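You operate a simulated robot arm through the tools that you are given. There is no shell and no other tool.

You run a simulated robot arm. Do the job below in one go: nothing can be reset, and whatever is moved stays where it is left.

TASK
Press the bush into the white sleeve to depth 1.
Fine: take it from the row by the small press; set the press's depth dial to 1; leave the slide out with the sleeve in it.

Only the result counts: the job must be done as asked and must still hold three seconds after the hand-in. Knocking over, shifting, dropping, spilling or breaking anything else fails it.

THE ROBOT
A 6-joint arm with a three-finger gripper, fixed in place. Base frame: the origin is at the foot of the arm, x ahead of it, y to its left, z up; the work surface is at about z = 0.8. Units: m, rad, N and s.
Its first joint turns from -2.897 to 2.897 rad. Payload 4.89 kg.
The tool frame sits at the grasp point between the pads (the TCP): z along the fingers, y along the line on which they close. The tips reach 0.03 m beyond it. The gripper opens to 0.164 m. The gripper's body begins 0.125 m behind the TCP.
Orientation is told as [roll, pitch, yaw] about the base's x, y, z axes, in that order, counted from this pose: with the fingers straight down and closing along the base's y, the tool's x points along the base's -x, its y along +y and its z along -z.

THE INTERFACE
- The arm moves only by the tool jog_arm. Its argument "increments" is a list of rows, each a list of 7 numbers: the turn, a rotation vector about the tool's x, y, z in rad, then the shift along the tool's x, y, z in m, then the finger opening in m, from 0 to 0.164. In form: [[wx, wy, wz, tx, ty, tz, fingers], ...]. A call has 1 to 20 rows; each row is the pose to reach, as a shift and turn from the pose commanded when the call began, along the tool's axes at that moment. A row lasts 0.2 s, in which the tool goes at most 0.05 m and 0.15 rad; a call with a longer step from one row to the next is refused whole, and so is a gripper value outside its range. A pose out of reach is approached as far as the arm can. The call stops where the force on the tool passes 60 N (or 10 N more than at its start, if that is more) or the arm is blocked; 0.2 s more then pass. Each finger travels about 0.108 m/s and halts on what it meets, pressing with about 25 N; the grip force reading is that of the motor and also rises with nothing between the fingers. The clock runs only during rows and for 0.2 s after the last one: add rows that repeat a pose to give the fingers time. The reply holds the time, the measured pose of the TCP, the force on the tool along the base axes, the opening and the grip force, in the units named above and with some noise, with the torque about the TCP (base axes, N m) and any sound that the robot's microphone picked up, and new pictures: "show" is both (left out), scene, wrist or none.
- Cameras (640 x 400 px; columns grow to the right, rows downward): "scene" is fixed at [0.3997, 0.4993, 1.5386]; the picture's right is [-0.74, -0.68, 0.00], its down [-0.51, 0.55, -0.66] and it looks along [0.45, -0.49, -0.75] (base axes); focal length 214 px, centre (320, 200). "wrist" rides on the gripper at [0.076, -0.002, -0.152] in the tool frame; the picture's right is [0.02, 1.00, 0.00], its down [-0.88, 0.02, -0.47] and it looks along [-0.47, 0.01, 0.88] (tool axes); focal length 247 px, centre (320, 200). There is no depth. A picture from a camera that has moved, and an enlarged one, comes with that camera's place and axes in the base frame and with its lens.
- slide_trunk(by): slides the trunk up (or, below 0, down) by that many m; the arm rides with it, the base frame stays. It gives what a move gives, with no picture.
- zoom(camera, box): a new picture of the part [left, top, right, bottom] of that camera's present view, enlarged. It takes no simulated time.
- hand_in(): hands the job in; it is judged then, once.

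Nothing tells you positions but the pictures and the camera data. Unless the task says otherwise, let go and move clear before handing in.

The tools are called after ">>>" by a JSON object that holds its "op" and its "data". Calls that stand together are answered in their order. jog_arm: Moves the arm, as the interface text tells. Its arguments: {"type":"object","properties":{"increments":{"type":"array","items":{"type":"array","items":{"type":"number"}}},"show":{"type":"string","enum":["both","scene","wrist","none"]}},"required":["increments"]} The other tools are called the same way: slide_trunk (by) slides the trunk up or down; zoom (camera, box) takes an enlarged picture of a part of a camera's view; hand_in () hands the job in.

At the start:

```text
time: 0.0
position: [0.5907, 0.1387, 1.284]
tool_rot: [0.0, 0.001, 0.0]
contact_force: [-0.4, 0.2, 0.0]
torque: [0.0, 0.02, 0.0]
grip_width: 0.1639
finger_force: 0.1
trunk travel left (down, up): [-0.125, 0.265]
```

scene: 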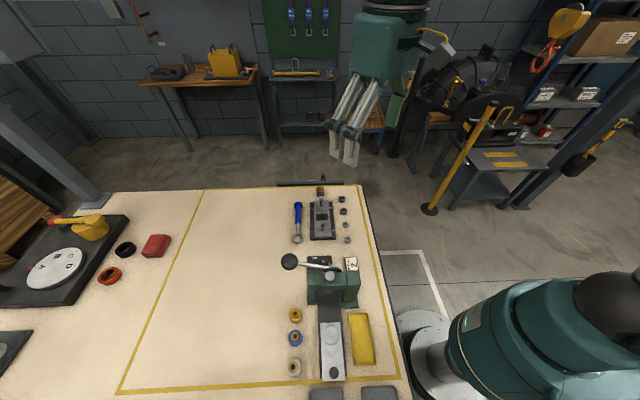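
wrist: 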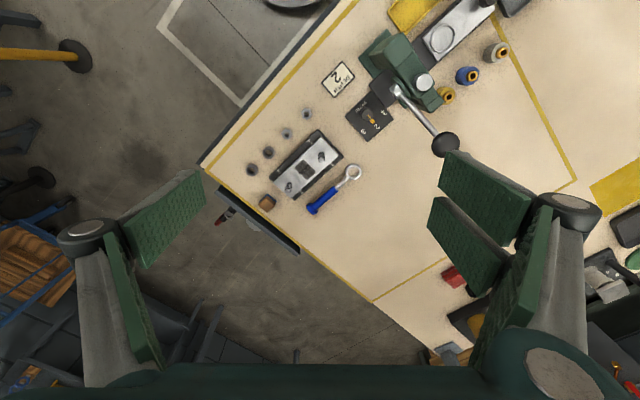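

I see a bench with a small press (green), a slide in front of it, sleeves in yellow, blue and white, a depth dial, and another fixture with a row of bushes. I'll look closer before moving.

>>> {"op": "zoom", "data": {"camera": "scene", "box": [270, 240, 400, 400]}}

>>> {"op": "zoom", "data": {"camera": "scene", "box": [270, 170, 390, 250]}}

>>> {"op": "zoom", "data": {"camera": "wrist", "box": [310, 0, 530, 160]}}

>>> {"op": "zoom", "data": {"camera": "wrist", "box": [230, 60, 400, 220]}}

```text
2.50 times, centred on (335, 320) of scene
camera zoom: at [0.3997, 0.4993, 1.5386], right [-0.74, -0.68, 0.0], down [-0.51, 0.55, -0.66], along [0.45, -0.49, -0.75], focal length 536 px, centre (282, -100)
```

zoom: 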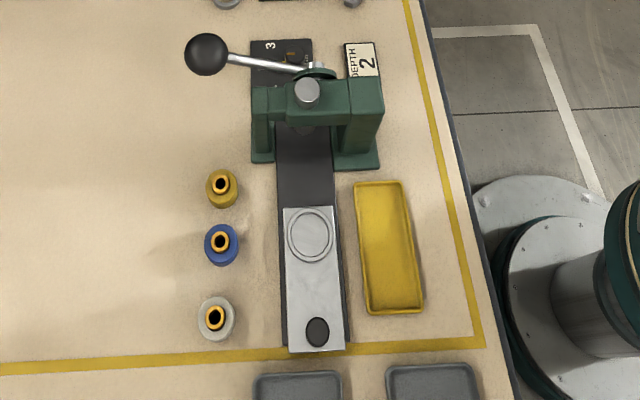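

```text
5.00 times, centred on (330, 210) of scene
camera zoom: at [0.3997, 0.4993, 1.5386], right [-0.74, -0.68, 0.0], down [-0.51, 0.55, -0.66], along [0.45, -0.49, -0.75], focal length 1072 px, centre (270, 150)
```

zoom: 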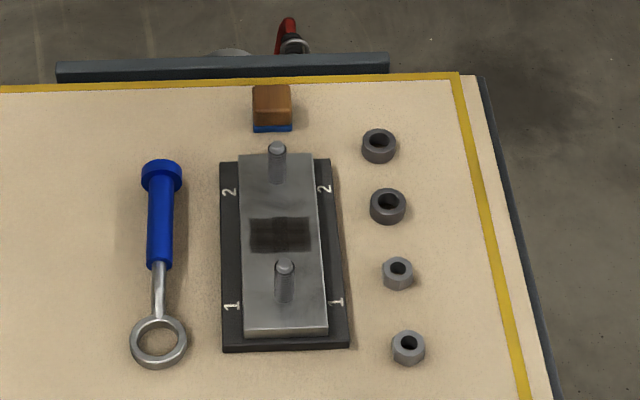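

```text
2.50 times, centred on (420, 80) of wrist
camera zoom: at [0.5157, 0.1377, 1.4348], right [-0.02, 1.0, 0.0], down [0.88, 0.02, 0.47], along [0.47, 0.01, -0.88], focal length 617 px, centre (70, 500)
```

zoom: 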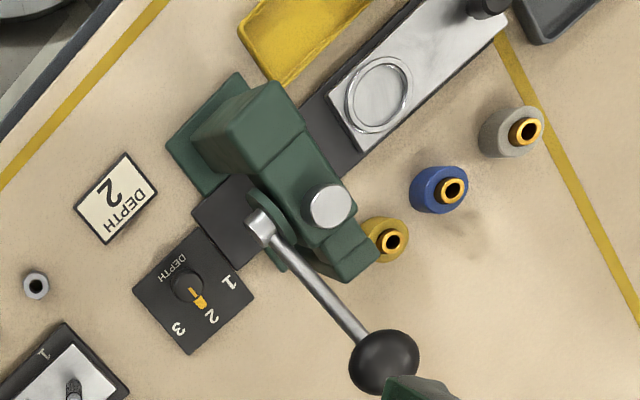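

```text
2.50 times, centred on (315, 140) of wrist
camera zoom: at [0.5157, 0.1377, 1.4348], right [-0.02, 1.0, 0.0], down [0.88, 0.02, 0.47], along [0.47, 0.01, -0.88], focal length 617 px, centre (332, 350)
```

zoom: 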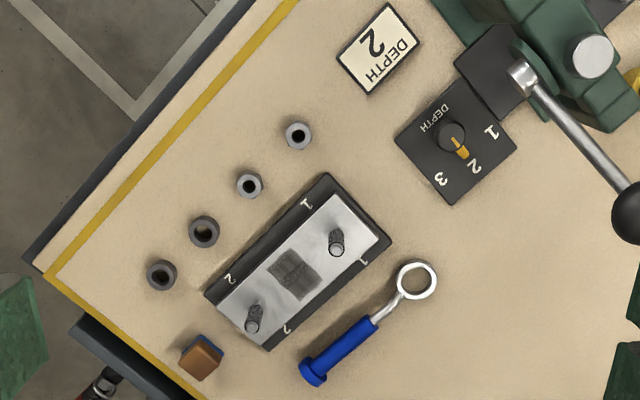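

The white sleeve (with a bush started in it) appears to be near (0.48, 0.515), the slide nest near (0.457, 0.387), the dial near (0.61, 0.25) and the lever ball near (0.63, 0.365, 1.005). I'll move closer above the dial to look at it.

>>> {"op": "jog_arm", "data": {"increments": [[0, 0, 0, 0.002, 0.022, 0.036, 0.164], [0, 0, 0, 0.004, 0.044, 0.072, 0.164], [0, 0, 0, 0.006, 0.066, 0.108, 0.164], [0, 0, 0, 0.008, 0.088, 0.144, 0.164], [0, 0, 0, 0.01, 0.11, 0.17, 0.164]]}}

```text
time: 1.2
position: [0.5806, 0.2488, 1.1144]
tool_rot: [0.0, 0.0, 0.002]
contact_force: [-0.4, -0.3, -0.1]
torque: [0.14, -0.09, -0.02]
grip_width: 0.1641
finger_force: 0.0
trunk travel left (down, up): [-0.125, 0.265]
camera wrist: at [0.5054, 0.2483, 1.2653], right [-0.02, 1.0, 0.0], down [0.88, 0.02, 0.47], along [0.47, 0.01, -0.88], focal length 247 px, centre (320, 200)
```

scene: 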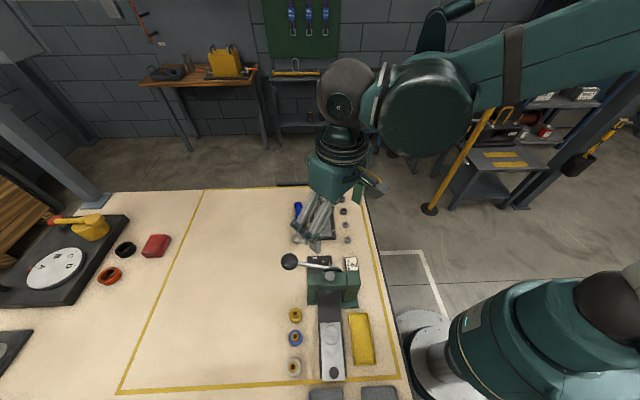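
wrist: 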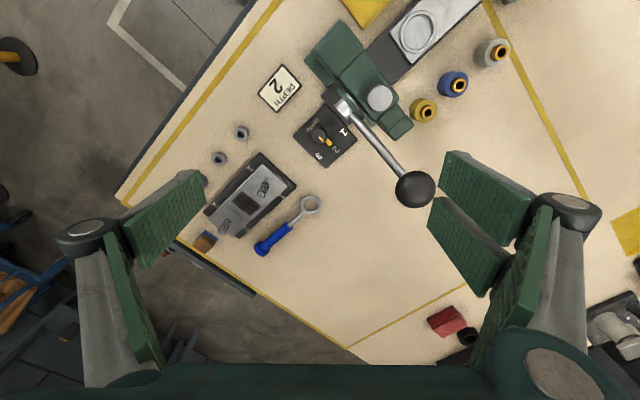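

The view is closer now; I'll enlarge the dial, press and slide in this view.

>>> {"op": "zoom", "data": {"camera": "wrist", "box": [285, 95, 365, 175]}}

>>> {"op": "zoom", "data": {"camera": "wrist", "box": [280, 0, 520, 150]}}

>>> {"op": "zoom", "data": {"camera": "scene", "box": [280, 235, 380, 315]}}

```text
5.00 times, centred on (325, 135) of wrist
camera zoom: at [0.5054, 0.2483, 1.2653], right [-0.02, 1.0, 0.0], down [0.88, 0.02, 0.47], along [0.47, 0.01, -0.88], focal length 1235 px, centre (295, 525)
```

zoom: 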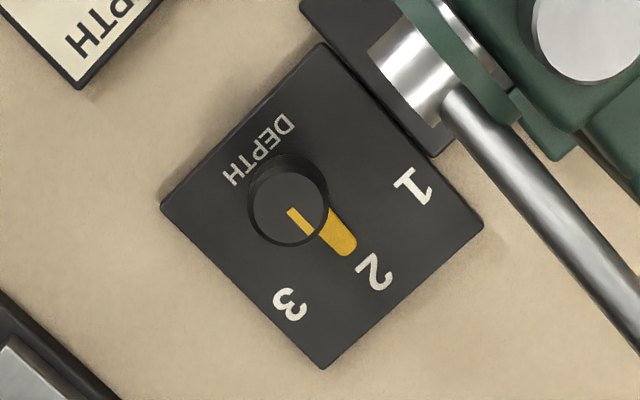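

```text
2.67 times, centred on (400, 75) of wrist
camera zoom: at [0.5054, 0.2483, 1.2653], right [-0.02, 1.0, 0.0], down [0.88, 0.02, 0.47], along [0.47, 0.01, -0.88], focal length 659 px, centre (107, 533)
```

zoom: 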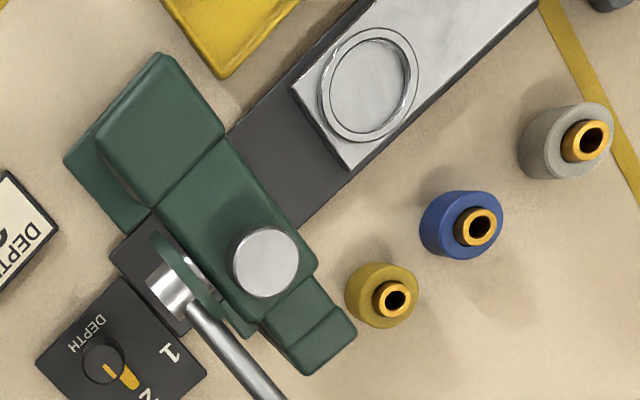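

```text
5.00 times, centred on (330, 275) of scene
camera zoom: at [0.3997, 0.4993, 1.5386], right [-0.74, -0.68, 0.0], down [-0.51, 0.55, -0.66], along [0.45, -0.49, -0.75], focal length 1072 px, centre (270, -175)
```

zoom: 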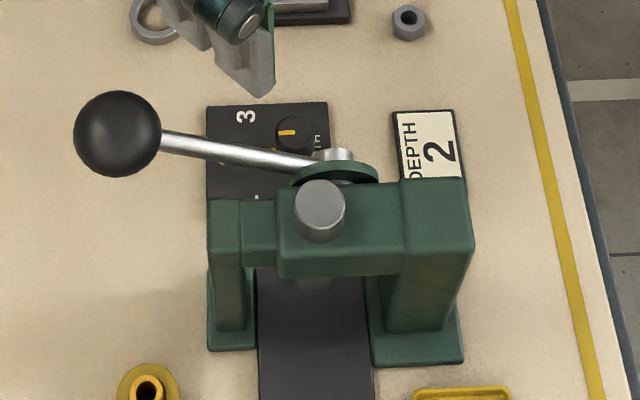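

The dial is a round knob (about 26 mm across) with the pointer on 2; the numbers sit about 45° apart, so it needs +45° about base z. I'll turn the gripper to an orientation that stays clear of the lever and look again from closer in.

>>> {"op": "jog_arm", "data": {"increments": [[0, 0, -0.14, -0.003, 0, 0.004, 0.12], [0, 0, -0.28, -0.006, 0, 0.008, 0.08], [0, 0, -0.42, -0.009, 0, 0.012, 0.06], [0, 0, -0.56, -0.012, 0, 0.016, 0.06], [0, 0, -0.7, -0.015, 0, 0.02, 0.06], [0, 0, -0.84, -0.018, 0, 0.024, 0.06], [0, 0, -0.98, -0.021, 0, 0.028, 0.06], [0, 0, -1.12, -0.024, 0, 0.032, 0.06], [0, 0, -1.26, -0.027, 0, 0.036, 0.06], [0, 0, -1.4, -0.03, 0, 0.04, 0.06], [0, 0, -1.54, -0.03, 0, 0.044, 0.06], [0, 0, -1.68, -0.03, 0, 0.048, 0.06], [0, 0, -1.82, -0.03, 0, 0.052, 0.06], [0, 0, -1.963, -0.03, 0, 0.054, 0.06]]}}

```text
time: 4.2
position: [0.6111, 0.2483, 1.0597]
tool_rot: [0.001, 0.003, 1.965]
contact_force: [-0.1, -1.1, 0.2]
torque: [0.01, 0.0, 0.0]
grip_width: 0.0601
finger_force: 0.0
trunk travel left (down, up): [-0.125, 0.265]
camera wrist: at [0.6426, 0.1794, 1.2112], right [-0.91, -0.4, 0.0], down [-0.36, 0.81, 0.47], along [-0.19, 0.43, -0.88], focal length 247 px, centre (320, 200)
```

scene: 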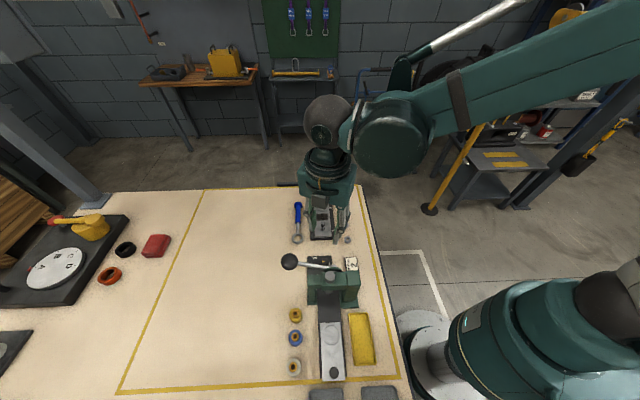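
wrist: 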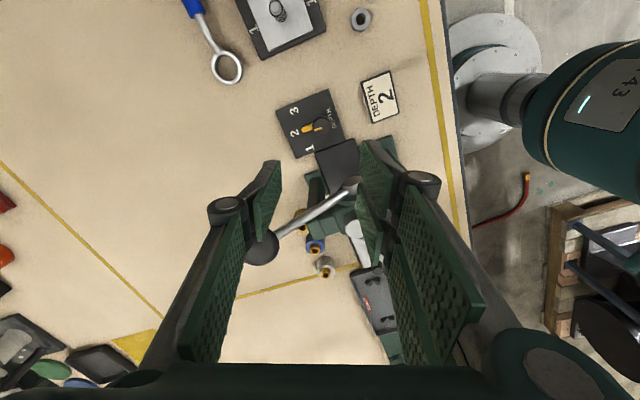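

>>> {"op": "zoom", "data": {"camera": "wrist", "box": [260, 80, 380, 200]}}

>>> {"op": "zoom", "data": {"camera": "scene", "box": [280, 215, 380, 295]}}

```text
3.33 times, centred on (320, 140) of wrist
camera zoom: at [0.6426, 0.1794, 1.2112], right [-0.91, -0.4, 0.0], down [-0.36, 0.81, 0.47], along [-0.19, 0.43, -0.88], focal length 823 px, centre (320, 400)
```

zoom: 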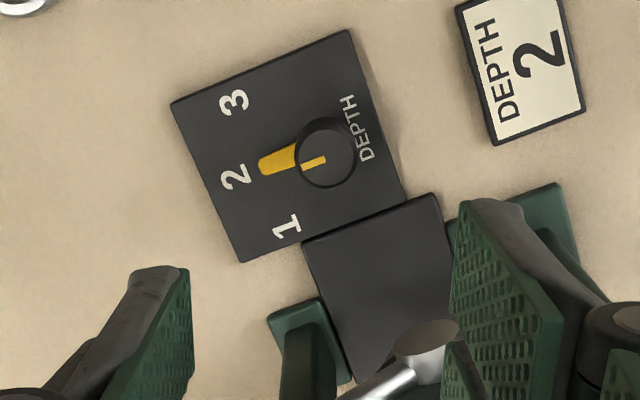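

```text
5.00 times, centred on (330, 255) of scene
camera zoom: at [0.3997, 0.4993, 1.5386], right [-0.74, -0.68, 0.0], down [-0.51, 0.55, -0.66], along [0.45, -0.49, -0.75], focal length 1072 px, centre (270, -75)
```

zoom: 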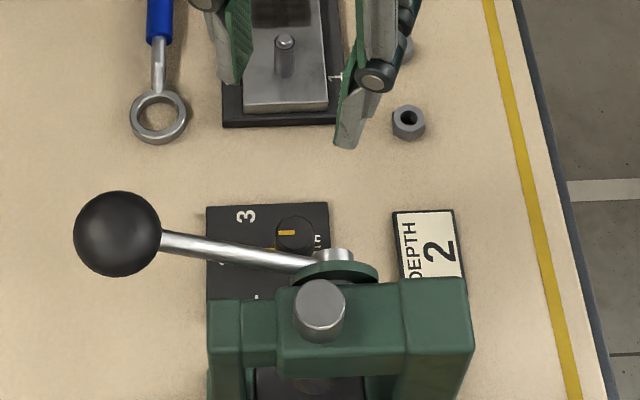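

The gripper is nearly above the knob at about (0.610, 0.248). I'll come down part of the way and check the alignment.

>>> {"op": "jog_arm", "data": {"increments": [[0, 0, 0, 0.001, 0.001, 0.04, 0.06], [0, 0, 0, 0.001, 0.001, 0.08, 0.06], [0, 0, 0, 0.001, 0.001, 0.12, 0.06], [0, 0, 0, 0.001, 0.001, 0.15, 0.06]]}}

```text
time: 5.2
position: [0.609, 0.2495, 0.9089]
tool_rot: [0.0, -0.001, 1.964]
contact_force: [-0.8, -1.3, -0.4]
torque: [0.05, -0.1, 0.03]
grip_width: 0.0601
finger_force: 0.1
trunk travel left (down, up): [-0.125, 0.265]
camera wrist: at [0.6414, 0.1798, 1.0606], right [-0.92, -0.4, 0.0], down [-0.36, 0.81, 0.47], along [-0.19, 0.43, -0.88], focal length 247 px, centre (320, 200)
```

scene: 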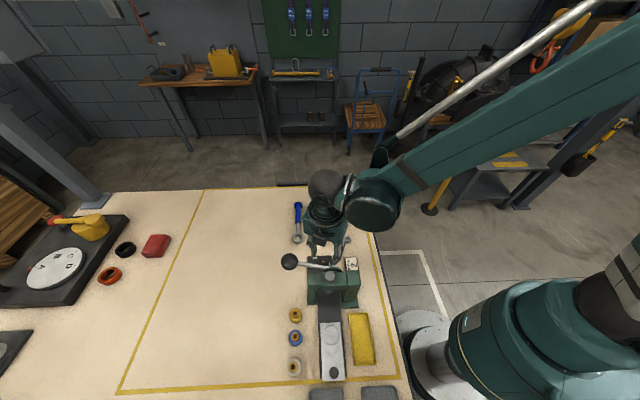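
wrist: 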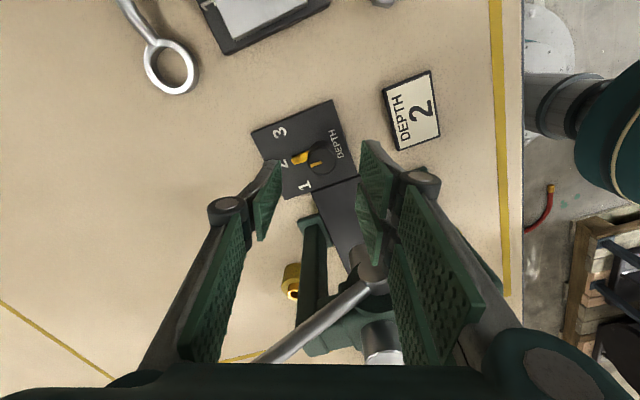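

>>> {"op": "zoom", "data": {"camera": "wrist", "box": [240, 90, 400, 250]}}

>>> {"op": "zoom", "data": {"camera": "scene", "box": [280, 215, 380, 295]}}

```text
2.50 times, centred on (320, 170) of wrist
camera zoom: at [0.6414, 0.1798, 1.0606], right [-0.92, -0.4, 0.0], down [-0.36, 0.81, 0.47], along [-0.19, 0.43, -0.88], focal length 617 px, centre (320, 275)
```

zoom: 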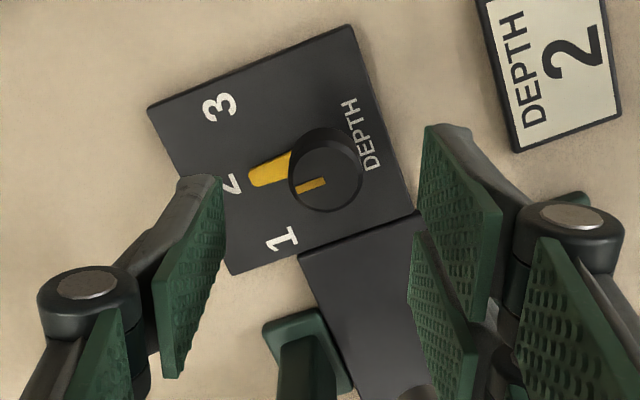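

```text
5.00 times, centred on (330, 255) of scene
camera zoom: at [0.3997, 0.4993, 1.5386], right [-0.74, -0.68, 0.0], down [-0.51, 0.55, -0.66], along [0.45, -0.49, -0.75], focal length 1072 px, centre (270, -75)
```

zoom: 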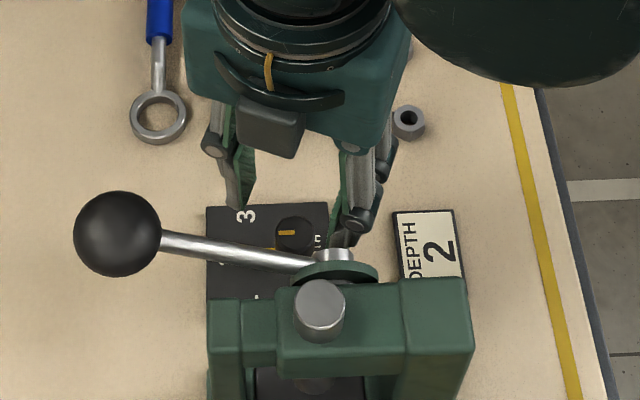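

The alignment over the knob is within about 2 mm. I'll come down further, slowly.

>>> {"op": "jog_arm", "data": {"increments": [[0, 0, 0, 0.001, 0.0015, 0.015, 0.06], [0, 0, 0, 0.001, 0.0015, 0.03, 0.06], [0, 0, 0, 0.001, 0.0015, 0.042, 0.06]]}}

>>> {"op": "zoom", "data": {"camera": "wrist", "box": [240, 110, 400, 270]}}

>>> {"op": "zoom", "data": {"camera": "scene", "box": [280, 215, 380, 295]}}

```text
time: 6.0
position: [0.6104, 0.2472, 0.866]
tool_rot: [0.002, 0.0, 1.963]
contact_force: [0.2, 0.8, 1.4]
torque: [0.0, -0.08, 0.0]
grip_width: 0.0602
finger_force: 0.1
trunk travel left (down, up): [-0.125, 0.265]
camera wrist: at [0.6415, 0.1774, 1.0183], right [-0.92, -0.4, 0.0], down [-0.35, 0.81, 0.47], along [-0.19, 0.43, -0.88], focal length 247 px, centre (320, 200)
```

scene: 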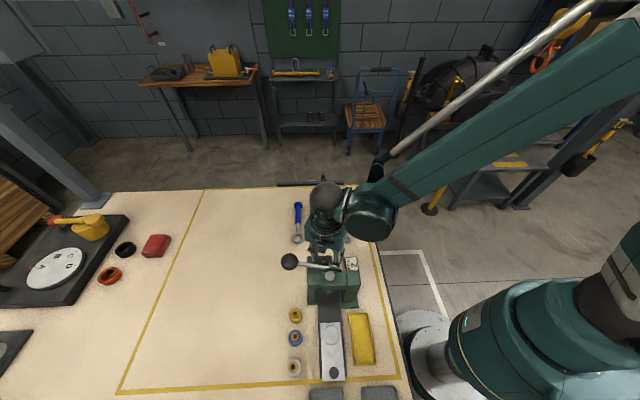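
wrist: 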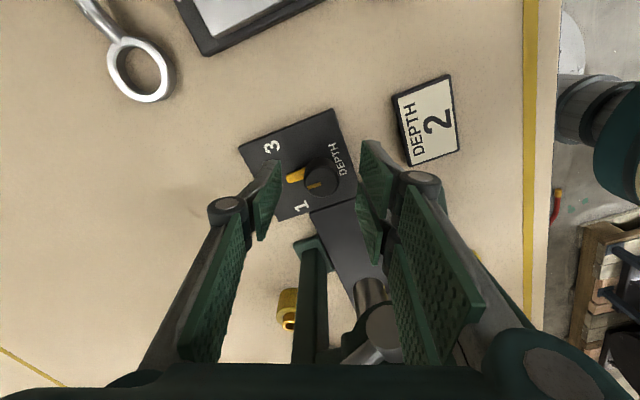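

```text
2.50 times, centred on (320, 190) of wrist
camera zoom: at [0.6415, 0.1774, 1.0183], right [-0.92, -0.4, 0.0], down [-0.35, 0.81, 0.47], along [-0.19, 0.43, -0.88], focal length 617 px, centre (320, 225)
```

zoom: 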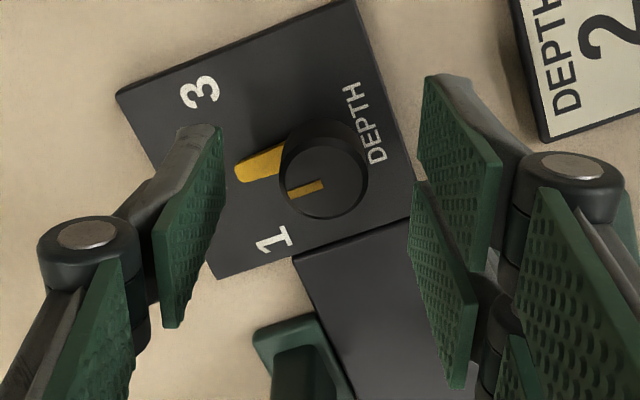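

```text
5.00 times, centred on (330, 255) of scene
camera zoom: at [0.3997, 0.4993, 1.5386], right [-0.74, -0.68, 0.0], down [-0.51, 0.55, -0.66], along [0.45, -0.49, -0.75], focal length 1072 px, centre (270, -75)
```

zoom: 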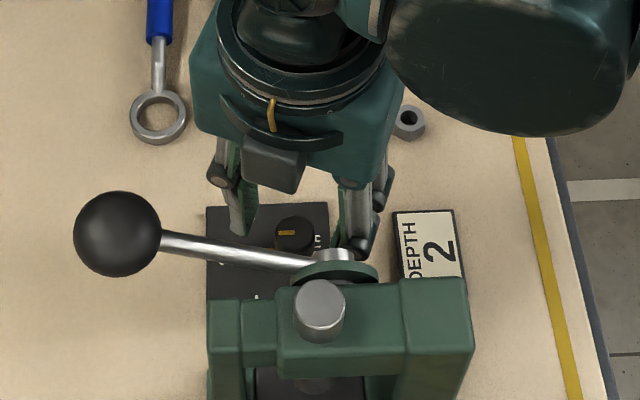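

The knob sits centred between the fingers. I'll come down another 12 mm and close on it.

>>> {"op": "jog_arm", "data": {"increments": [[0, 0, 0, 0, 0.0005, 0.006, 0.06], [0, 0, 0, 0, 0.0005, 0.012, 0.06], [0, 0, 0, 0, 0.0005, 0.012, 0.045], [0, 0, 0, 0, 0.0005, 0.012, 0.035], [0, 0, 0, 0, 0.0005, 0.012, 0.028], [0, 0, 0, 0, 0.0005, 0.012, 0.02], [0, 0, 0, 0, 0.0005, 0.012, 0.015], [0, 0, 0, 0, 0.0005, 0.012, 0.015]]}}

>>> {"op": "zoom", "data": {"camera": "wrist", "box": [240, 110, 400, 270]}}

>>> {"op": "zoom", "data": {"camera": "scene", "box": [280, 215, 380, 295]}}

```text
time: 7.8
position: [0.6086, 0.2469, 0.8554]
tool_rot: [0.002, 0.001, 1.965]
contact_force: [4.2, 1.0, 1.3]
torque: [0.05, -0.11, -0.02]
grip_width: 0.0273
finger_force: 45.2
trunk travel left (down, up): [-0.125, 0.265]
camera wrist: at [0.6407, 0.1771, 1.0072], right [-0.92, -0.4, 0.0], down [-0.35, 0.81, 0.47], along [-0.19, 0.43, -0.88], focal length 247 px, centre (320, 200)
```

scene: 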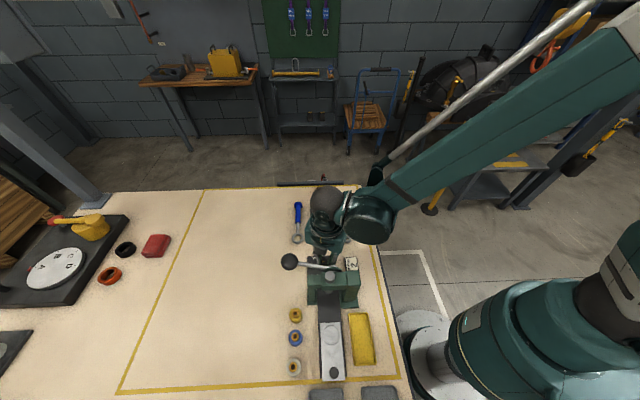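
wrist: 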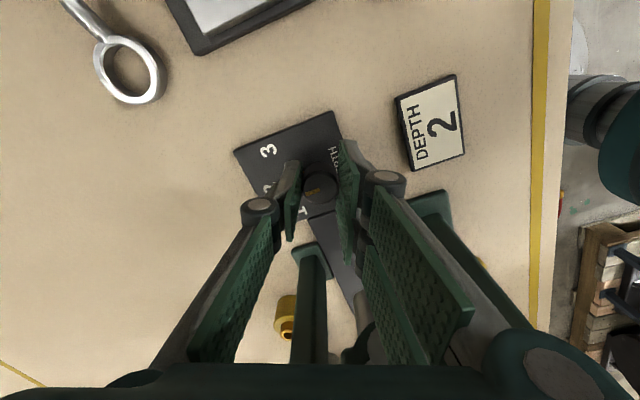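

```text
2.50 times, centred on (320, 190) of wrist
camera zoom: at [0.6407, 0.1771, 1.0072], right [-0.92, -0.4, 0.0], down [-0.35, 0.81, 0.47], along [-0.19, 0.43, -0.88], focal length 617 px, centre (320, 225)
```

zoom: 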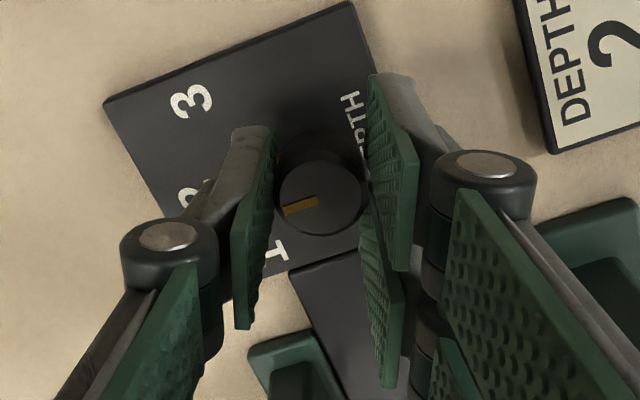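

```text
5.00 times, centred on (330, 255) of scene
camera zoom: at [0.3997, 0.4993, 1.5386], right [-0.74, -0.68, 0.0], down [-0.51, 0.55, -0.66], along [0.45, -0.49, -0.75], focal length 1072 px, centre (270, -75)
```

zoom: 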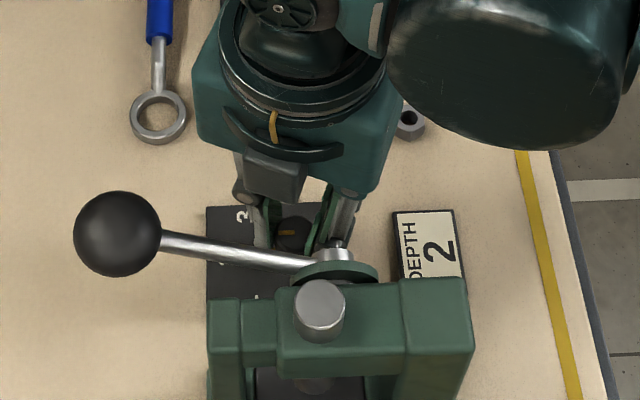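

The knob is gripped (27 mm). Now I'll turn it +45° about base z.

>>> {"op": "jog_arm", "data": {"increments": [[0, 0, -0.1, 0, 0, 0, 0.015], [0, 0, -0.2, 0, 0, 0, 0.015], [0, 0, -0.3, 0, 0, 0, 0.015], [0, 0, -0.4, 0, 0, 0, 0.015], [0, 0, -0.5, 0, 0, 0, 0.015], [0, 0, -0.6, 0, 0, 0, 0.015], [0, 0, -0.7, 0, 0, 0, 0.015], [0, 0, -0.785, 0, 0, 0, 0.015], [0, 0, -0.785, 0, 0, 0, 0.015]]}}

>>> {"op": "zoom", "data": {"camera": "wrist", "box": [240, 110, 400, 270]}}

>>> {"op": "zoom", "data": {"camera": "scene", "box": [280, 215, 380, 295]}}

```text
time: 10.0
position: [0.6101, 0.2473, 0.8555]
tool_rot: [-0.003, -0.001, 2.75]
contact_force: [0.0, 12.4, 12.2]
torque: [0.37, -0.13, -0.02]
grip_width: 0.0271
finger_force: 45.3
trunk travel left (down, up): [-0.125, 0.265]
stopped in row 9: the force on the tool passed its limit at 60 N (the readings are from after the stop); the commanded pose is now the measured one
camera wrist: at [0.6815, 0.2201, 1.0068], right [-0.36, -0.93, 0.0], down [-0.82, 0.32, 0.47], along [-0.44, 0.17, -0.88], focal length 247 px, centre (320, 200)
```

scene: 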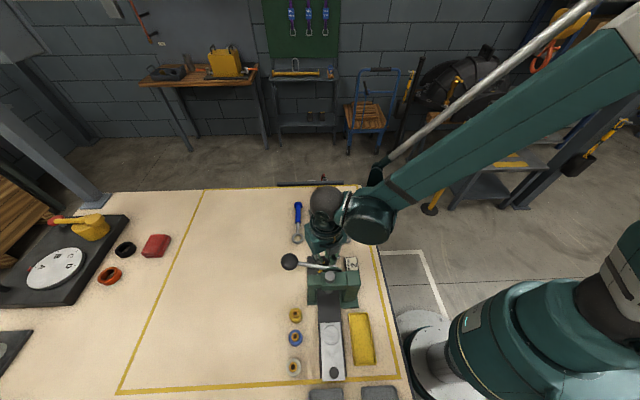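
wrist: 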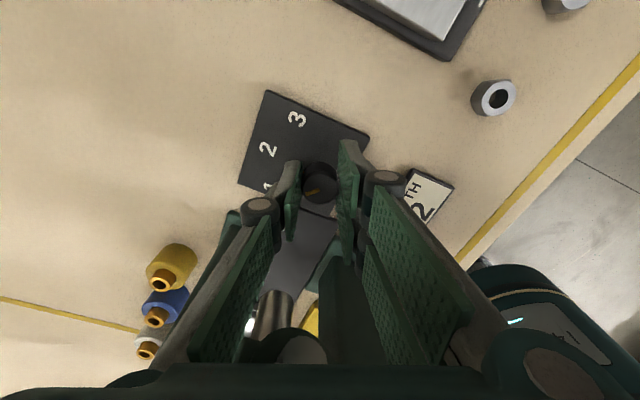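

```text
2.50 times, centred on (320, 190) of wrist
camera zoom: at [0.6815, 0.2201, 1.0068], right [-0.36, -0.93, 0.0], down [-0.82, 0.32, 0.47], along [-0.44, 0.17, -0.88], focal length 617 px, centre (320, 225)
```

zoom: 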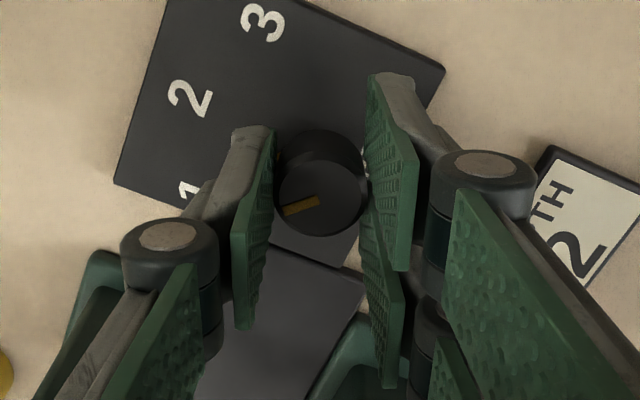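

```text
5.00 times, centred on (330, 255) of scene
camera zoom: at [0.3997, 0.4993, 1.5386], right [-0.74, -0.68, 0.0], down [-0.51, 0.55, -0.66], along [0.45, -0.49, -0.75], focal length 1072 px, centre (270, -75)
```

zoom: 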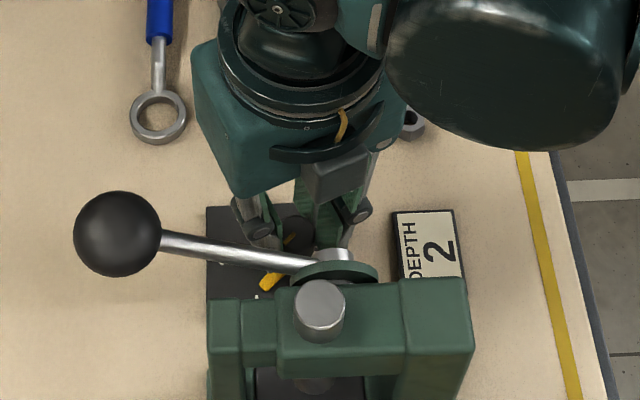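

The knob turned with the gripper and the pointer now lies toward 1. I'll open slightly and lift straight up to check.

>>> {"op": "jog_arm", "data": {"increments": [[0, 0, 0, 0, 0, 0, 0.03], [0, 0, 0, 0, 0, 0, 0.04], [0, 0, 0, 0, 0, 0, 0.045], [0, 0, 0, 0, 0, -0.01, 0.045], [0, 0, 0, 0, 0, -0.03, 0.045], [0, 0, 0, 0, 0, -0.06, 0.045], [0, 0, 0, 0, 0, -0.1, 0.045], [0, 0, 0, 0, 0, -0.14, 0.045]]}}

>>> {"op": "zoom", "data": {"camera": "wrist", "box": [260, 80, 380, 200]}}

>>> {"op": "zoom", "data": {"camera": "scene", "box": [280, 215, 380, 295]}}

```text
time: 11.8
position: [0.6078, 0.2453, 0.9945]
tool_rot: [0.0, 0.001, 2.751]
contact_force: [0.5, 0.7, -0.1]
torque: [-0.05, 0.15, 0.01]
grip_width: 0.0449
finger_force: 0.0
trunk travel left (down, up): [-0.125, 0.265]
camera wrist: at [0.6805, 0.2184, 1.1461], right [-0.36, -0.93, 0.0], down [-0.82, 0.32, 0.47], along [-0.44, 0.17, -0.88], focal length 247 px, centre (320, 200)
```

scene: 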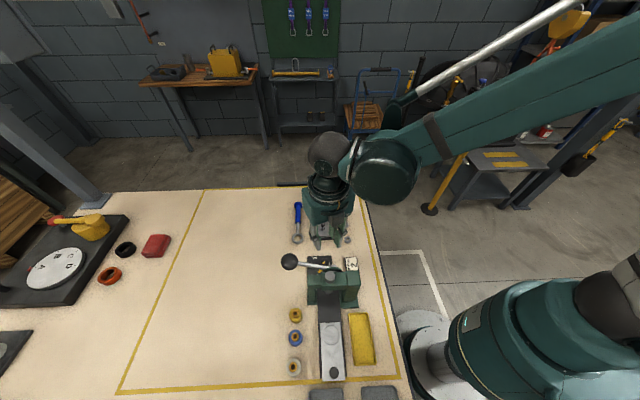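
wrist: 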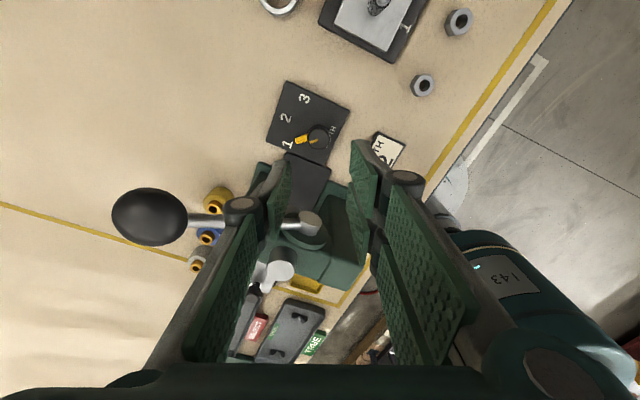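

```text
3.33 times, centred on (320, 140) of wrist
camera zoom: at [0.6805, 0.2184, 1.1461], right [-0.36, -0.93, 0.0], down [-0.82, 0.32, 0.47], along [-0.44, 0.17, -0.88], focal length 823 px, centre (320, 400)
```

zoom: 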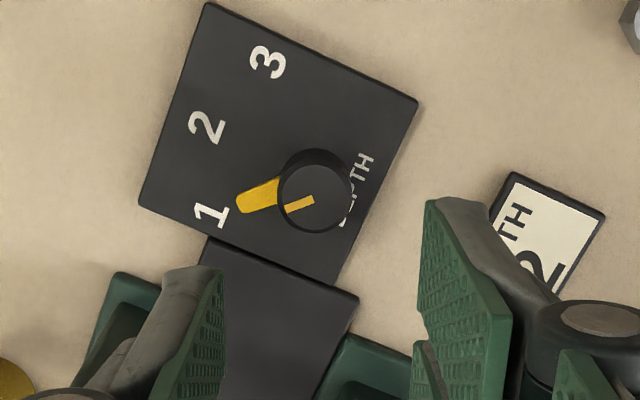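

```text
5.00 times, centred on (330, 255) of scene
camera zoom: at [0.3997, 0.4993, 1.5386], right [-0.74, -0.68, 0.0], down [-0.51, 0.55, -0.66], along [0.45, -0.49, -0.75], focal length 1072 px, centre (270, -75)
```

zoom: 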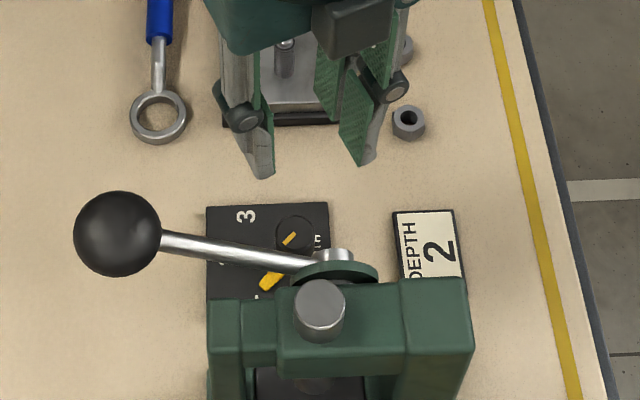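

The dial now reads 1. Next I'll go up and over to the white sleeve, turning the gripper so it closes across the row with the camera facing away from the press.

>>> {"op": "jog_arm", "data": {"increments": [[0, 0, 0, 0, 0, -0.045, 0.045], [0, 0, 0, 0, 0, -0.09, 0.045], [0, 0, 0.05, 0, 0, -0.13, 0.045], [0, 0, 0.19, -0.018, -0.016, -0.145, 0.06], [0, 0, 0.33, -0.036, -0.033, -0.145, 0.08], [0, 0, 0.47, -0.055, -0.05, -0.145, 0.08], [0, 0, 0.61, -0.073, -0.066, -0.145, 0.08], [0, 0, 0.75, -0.092, -0.083, -0.145, 0.08], [0, 0, 0.89, -0.11, -0.1, -0.145, 0.08], [0, 0, 1.03, -0.13, -0.116, -0.145, 0.08], [0, 0, 1.17, -0.148, -0.133, -0.145, 0.08], [0, 0, 1.31, -0.167, -0.15, -0.145, 0.08], [0, 0, 1.45, -0.185, -0.166, -0.145, 0.08], [0, 0, 1.59, -0.204, -0.183, -0.145, 0.08], [0, 0, 1.73, -0.2226, -0.2, -0.145, 0.08]], "show": "none"}}

```text
time: 15.0
position: [0.4788, 0.5161, 1.1421]
tool_rot: [0.0, 0.0, 1.018]
contact_force: [0.9, -0.2, 0.7]
torque: [0.12, 0.02, 0.06]
grip_width: 0.08
finger_force: 0.0
trunk travel left (down, up): [-0.125, 0.265]
```

I'm above the white sleeve's estimated position; finishing the turn now.

>>> {"op": "jog_arm", "data": {"increments": [[0, 0, 0.139, 0, 0, 0.005, 0.08], [0, 0, 0.278, 0, 0, 0.01, 0.08], [0, 0, 0.417, 0, 0, 0.015, 0.08], [0, 0, 0.556, 0, 0, 0.02, 0.08], [0, 0, 0.695, 0, 0, 0.025, 0.08], [0, 0, 0.834, 0, 0, 0.03, 0.08], [0, 0, 0.973, 0, 0, 0.035, 0.08], [0, 0, 1.112, 0, 0, 0.04, 0.08], [0, 0, 1.251, 0, 0, 0.045, 0.08], [0, 0, 1.39, 0, 0, 0.05, 0.08], [0, 0, 1.529, 0, 0, 0.055, 0.08], [0, 0, 1.668, 0, 0, 0.06, 0.08], [0, 0, 1.803, 0, 0, 0.06, 0.08]]}}

>>> {"op": "zoom", "data": {"camera": "wrist", "box": [220, 100, 420, 240]}}

```text
time: 17.8
position: [0.4797, 0.5152, 1.0807]
tool_rot: [0.002, 0.001, -0.785]
contact_force: [0.5, -0.2, -0.2]
torque: [-0.01, 0.0, 0.02]
grip_width: 0.0801
finger_force: 0.1
trunk travel left (down, up): [-0.125, 0.265]
camera wrist: at [0.4253, 0.5693, 1.2321], right [0.69, 0.72, 0.0], down [0.64, -0.61, 0.47], along [0.34, -0.33, -0.88], focal length 247 px, centre (320, 200)
```

scene: 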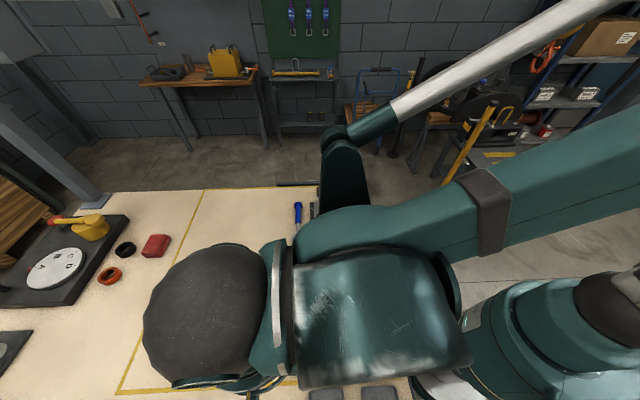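
wrist: 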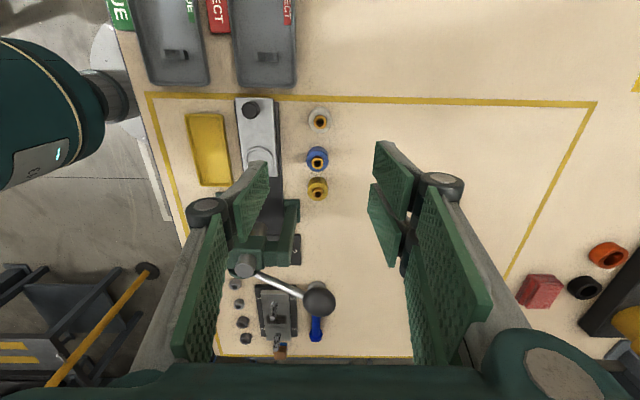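

```text
2.86 times, centred on (320, 170) of wrist
camera zoom: at [0.4253, 0.5693, 1.2321], right [0.69, 0.72, 0.0], down [0.64, -0.61, 0.47], along [0.34, -0.33, -0.88], focal length 706 px, centre (320, 286)
```

zoom: 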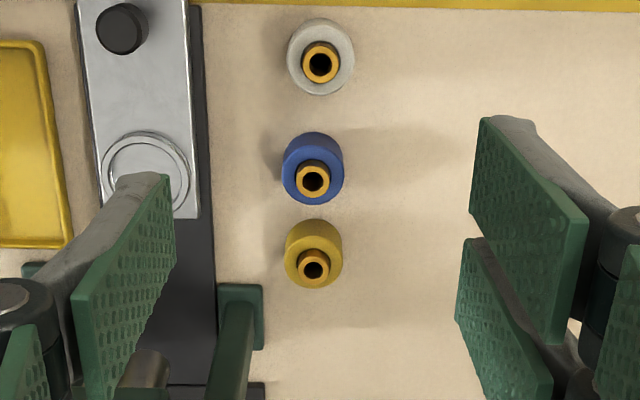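

The white sleeve is at about (0.476, 0.519), 37 mm across; the nest is about 41 mm wide at (0.454, 0.394). I'll descend over the sleeve and recheck.

>>> {"op": "jog_arm", "data": {"increments": [[0, 0, 0, 0.003, 0, 0.04, 0.08], [0, 0, 0, 0.006, 0, 0.08, 0.08], [0, 0, 0, 0.006, 0, 0.12, 0.08], [0, 0, 0, 0.006, 0, 0.16, 0.08], [0, 0, 0, 0.006, 0, 0.175, 0.08]], "show": "wrist"}}

>>> {"op": "zoom", "data": {"camera": "wrist", "box": [220, 100, 420, 240]}}

```text
time: 19.0
position: [0.4767, 0.5212, 0.9035]
tool_rot: [0.001, 0.0, -0.783]
contact_force: [-0.7, -0.4, -0.1]
torque: [0.05, -0.02, -0.01]
grip_width: 0.0799
finger_force: 0.0
trunk travel left (down, up): [-0.125, 0.265]
camera wrist: at [0.422, 0.5738, 1.0556], right [0.69, 0.72, 0.0], down [0.64, -0.61, 0.47], along [0.34, -0.33, -0.88], focal length 247 px, centre (320, 200)
```

wrist: 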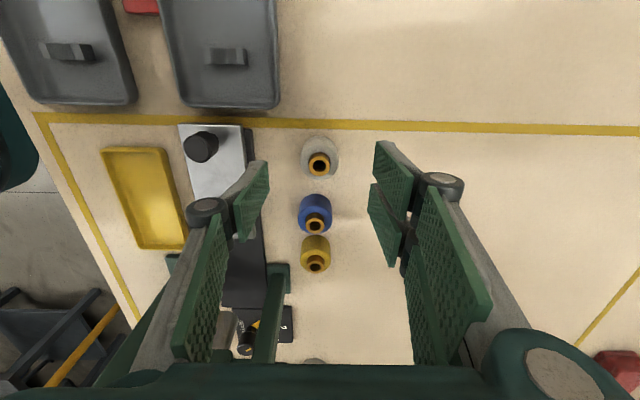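

```text
2.86 times, centred on (320, 170) of wrist
camera zoom: at [0.422, 0.5738, 1.0556], right [0.69, 0.72, 0.0], down [0.64, -0.61, 0.47], along [0.34, -0.33, -0.88], focal length 706 px, centre (320, 286)
```

zoom: 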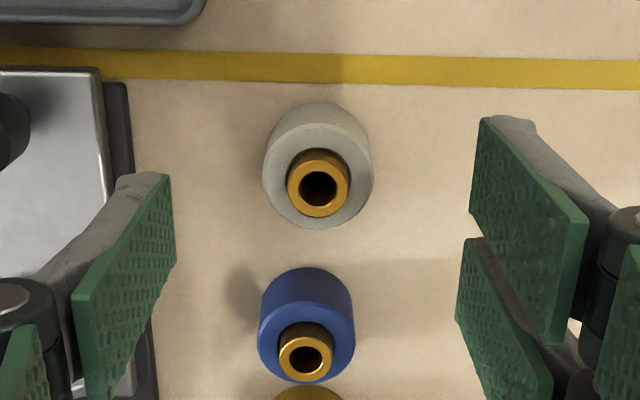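

The sleeve top is at about z = 0.825 and it's nearly centred. I'll descend with the tips about 12 mm above the table and close gently.

>>> {"op": "jog_arm", "data": {"increments": [[0, 0, 0, -0.003, -0.001, 0.02, 0.08], [0, 0, 0, -0.003, -0.001, 0.04, 0.08], [0, 0, 0, -0.003, -0.001, 0.055, 0.08], [0, 0, 0, -0.003, -0.001, 0.0615, 0.08]], "show": "wrist"}}

>>> {"op": "zoom", "data": {"camera": "wrist", "box": [220, 100, 420, 240]}}

```text
time: 20.0
position: [0.4757, 0.5179, 0.8431]
tool_rot: [0.002, 0.0, -0.784]
contact_force: [0.2, -0.5, -0.8]
torque: [0.0, -0.03, 0.01]
grip_width: 0.0799
finger_force: 0.1
trunk travel left (down, up): [-0.125, 0.265]
camera wrist: at [0.4216, 0.5707, 0.9946], right [0.69, 0.72, 0.0], down [0.64, -0.61, 0.47], along [0.34, -0.33, -0.88], focal length 247 px, centre (320, 200)
```

wrist: 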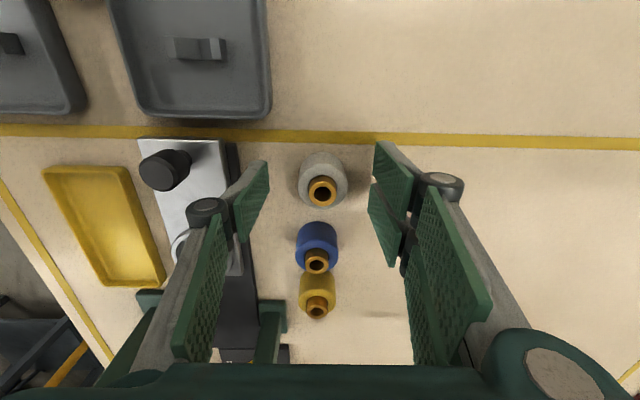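

```text
2.86 times, centred on (320, 170) of wrist
camera zoom: at [0.4216, 0.5707, 0.9946], right [0.69, 0.72, 0.0], down [0.64, -0.61, 0.47], along [0.34, -0.33, -0.88], focal length 706 px, centre (320, 286)
```

zoom: 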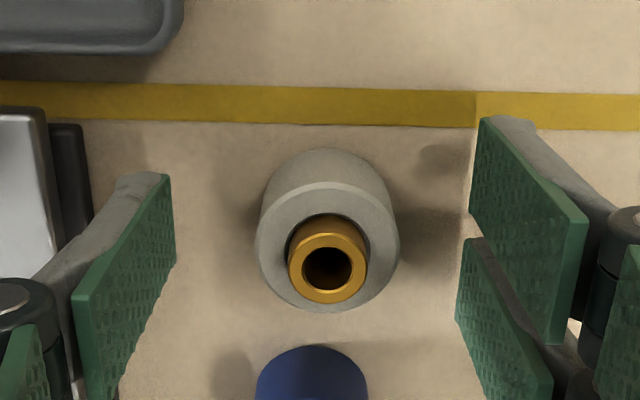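

Sleeve is centred between the pads. Closing on it gently.

>>> {"op": "jog_arm", "data": {"increments": [[0, 0, 0, 0, 0.0013, 0, 0.07], [0, 0, 0, 0, 0.0013, 0, 0.06], [0, 0, 0, 0, 0.0013, 0, 0.05], [0, 0, 0, 0, 0.0013, 0, 0.044], [0, 0, 0, 0, 0.0013, 0, 0.04], [0, 0, 0, 0, 0.0013, 0, 0.037], [0, 0, 0, 0, 0.0013, 0, 0.034], [0, 0, 0, 0, 0.0013, 0, 0.03], [0, 0, 0, 0, 0.0013, 0, 0.03]], "show": "wrist"}}

>>> {"op": "zoom", "data": {"camera": "wrist", "box": [220, 100, 420, 240]}}

```text
time: 22.0
position: [0.477, 0.5183, 0.843]
tool_rot: [0.001, 0.001, -0.785]
contact_force: [0.6, 0.0, 0.3]
torque: [0.01, -0.06, 0.0]
grip_width: 0.0374
finger_force: 24.9
trunk travel left (down, up): [-0.125, 0.265]
camera wrist: at [0.4225, 0.5718, 0.9948], right [0.69, 0.72, 0.0], down [0.64, -0.61, 0.47], along [0.34, -0.33, -0.88], focal length 247 px, centre (320, 200)
```

wrist: 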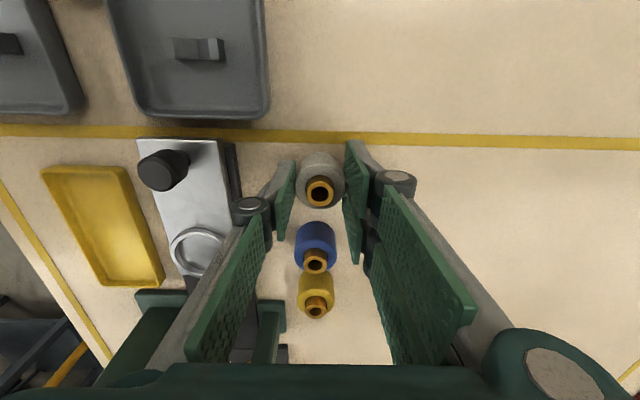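

```text
2.86 times, centred on (320, 170) of wrist
camera zoom: at [0.4225, 0.5718, 0.9948], right [0.69, 0.72, 0.0], down [0.64, -0.61, 0.47], along [0.34, -0.33, -0.88], focal length 706 px, centre (320, 286)
```

zoom: 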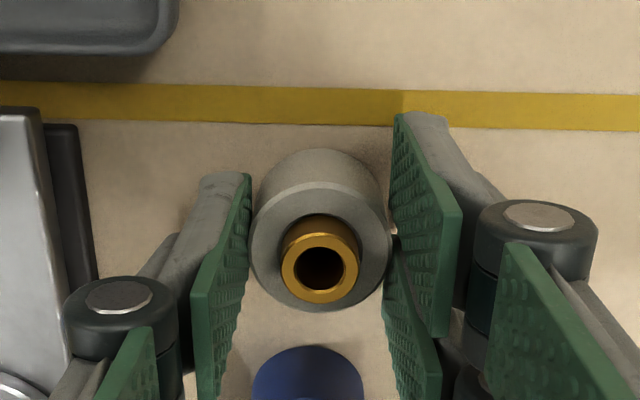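

The sleeve is held (37.4 mm). I'll lift it and carry it toward the nest, staying high, then check alignment.

>>> {"op": "jog_arm", "data": {"increments": [[0, 0, 0, 0, 0, -0.01, 0.03], [0, 0, 0, 0, 0, -0.03, 0.03], [0, 0, 0, 0, 0, -0.055, 0.03], [0, 0, 0, 0, 0, -0.08, 0.03], [0, 0, 0, 0, 0, -0.1, 0.03], [0, 0, 0, 0, -0.01, -0.1, 0.03], [0, 0, 0, 0, -0.03, -0.1, 0.03], [0, 0, 0, 0, -0.045, -0.1, 0.03], [0, 0, 0, 0, -0.05, -0.1, 0.03]], "show": "wrist"}}

>>> {"op": "zoom", "data": {"camera": "wrist", "box": [180, 100, 380, 240]}}

```text
time: 24.0
position: [0.4438, 0.4814, 0.9438]
tool_rot: [0.003, 0.0, -0.78]
contact_force: [0.1, 1.0, -1.1]
torque: [0.01, 0.03, -0.02]
grip_width: 0.0372
finger_force: 24.9
trunk travel left (down, up): [-0.125, 0.265]
camera wrist: at [0.3889, 0.5361, 1.0953], right [0.69, 0.72, 0.0], down [0.64, -0.61, 0.47], along [0.34, -0.33, -0.88], focal length 247 px, centre (320, 200)
```

wrist: 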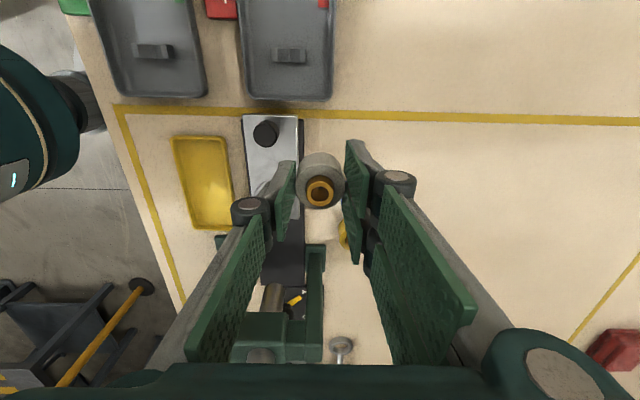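

```text
2.86 times, centred on (280, 170) of wrist
camera zoom: at [0.3889, 0.5361, 1.0953], right [0.69, 0.72, 0.0], down [0.64, -0.61, 0.47], along [0.34, -0.33, -0.88], focal length 706 px, centre (434, 286)
```

zoom: 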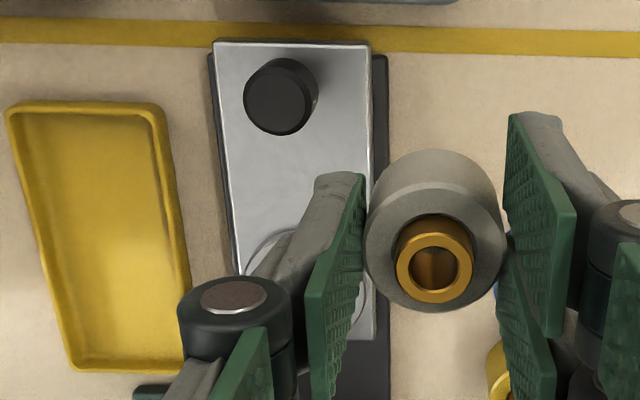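

The sleeve came up cleanly with its bush. I'll move over the nest estimate at a moderate height and compare.

>>> {"op": "jog_arm", "data": {"increments": [[0, 0, 0, -0.01, -0.01, 0, 0.03], [0, 0, 0, -0.03, -0.025, 0, 0.03], [0, 0, 0, -0.05, -0.04, 0, 0.03], [0, 0, 0, -0.065, -0.05, 0, 0.03], [0, 0, 0, -0.07, -0.053, 0, 0.03], [0, 0, 0, -0.07, -0.053, 0.01, 0.03], [0, 0, 0, -0.07, -0.053, 0.03, 0.03], [0, 0, 0, -0.07, -0.053, 0.04, 0.03], [0, 0, 0, -0.07, -0.053, 0.04, 0.03]]}}

>>> {"op": "zoom", "data": {"camera": "wrist", "box": [240, 100, 400, 240]}}

>>> {"op": "zoom", "data": {"camera": "scene", "box": [270, 290, 390, 400]}}

```text
time: 26.0
position: [0.4554, 0.3957, 0.9039]
tool_rot: [0.003, 0.001, -0.785]
contact_force: [0.7, 0.2, -2.5]
torque: [0.01, 0.0, 0.0]
grip_width: 0.037
finger_force: 25.0
trunk travel left (down, up): [-0.125, 0.265]
camera wrist: at [0.4012, 0.4498, 1.0547], right [0.69, 0.72, 0.0], down [0.64, -0.61, 0.47], along [0.34, -0.33, -0.88], focal length 247 px, centre (320, 200)
```

scene: 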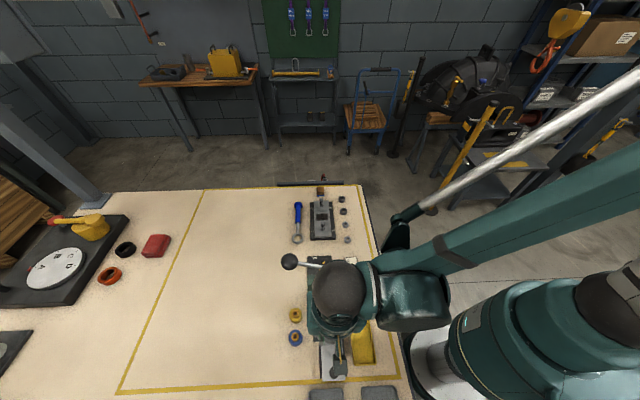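
wrist: 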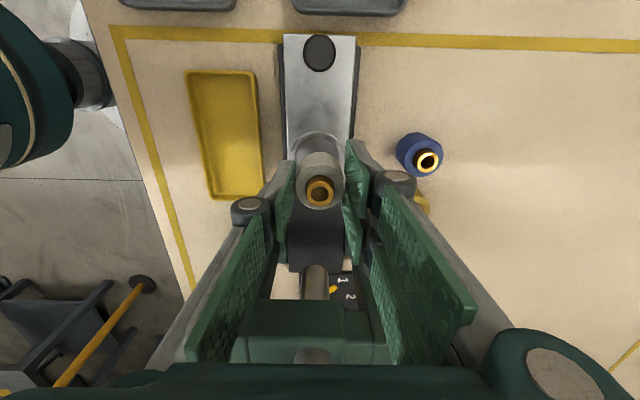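

```text
2.86 times, centred on (320, 170) of wrist
camera zoom: at [0.4012, 0.4498, 1.0547], right [0.69, 0.72, 0.0], down [0.64, -0.61, 0.47], along [0.34, -0.33, -0.88], focal length 706 px, centre (320, 286)
```

zoom: 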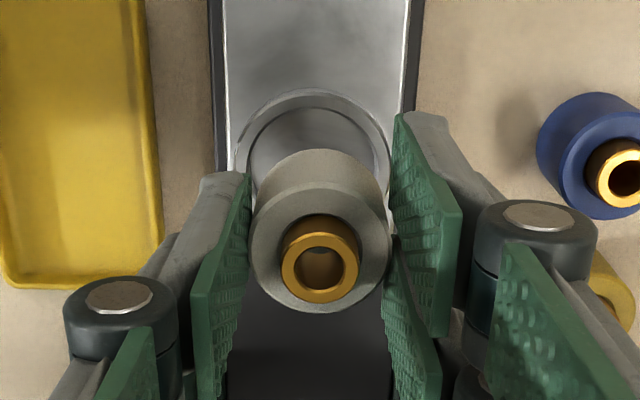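

```text
3.64 times, centred on (330, 345) of scene
camera zoom: at [0.3997, 0.4993, 1.5386], right [-0.74, -0.68, 0.0], down [-0.51, 0.55, -0.66], along [0.45, -0.49, -0.75], focal length 780 px, centre (284, -327)
```

zoom: 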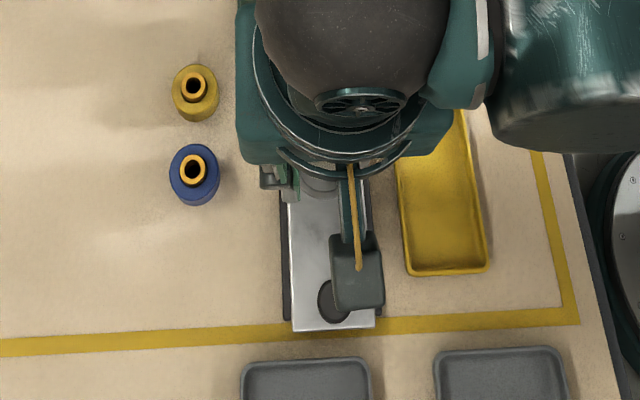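

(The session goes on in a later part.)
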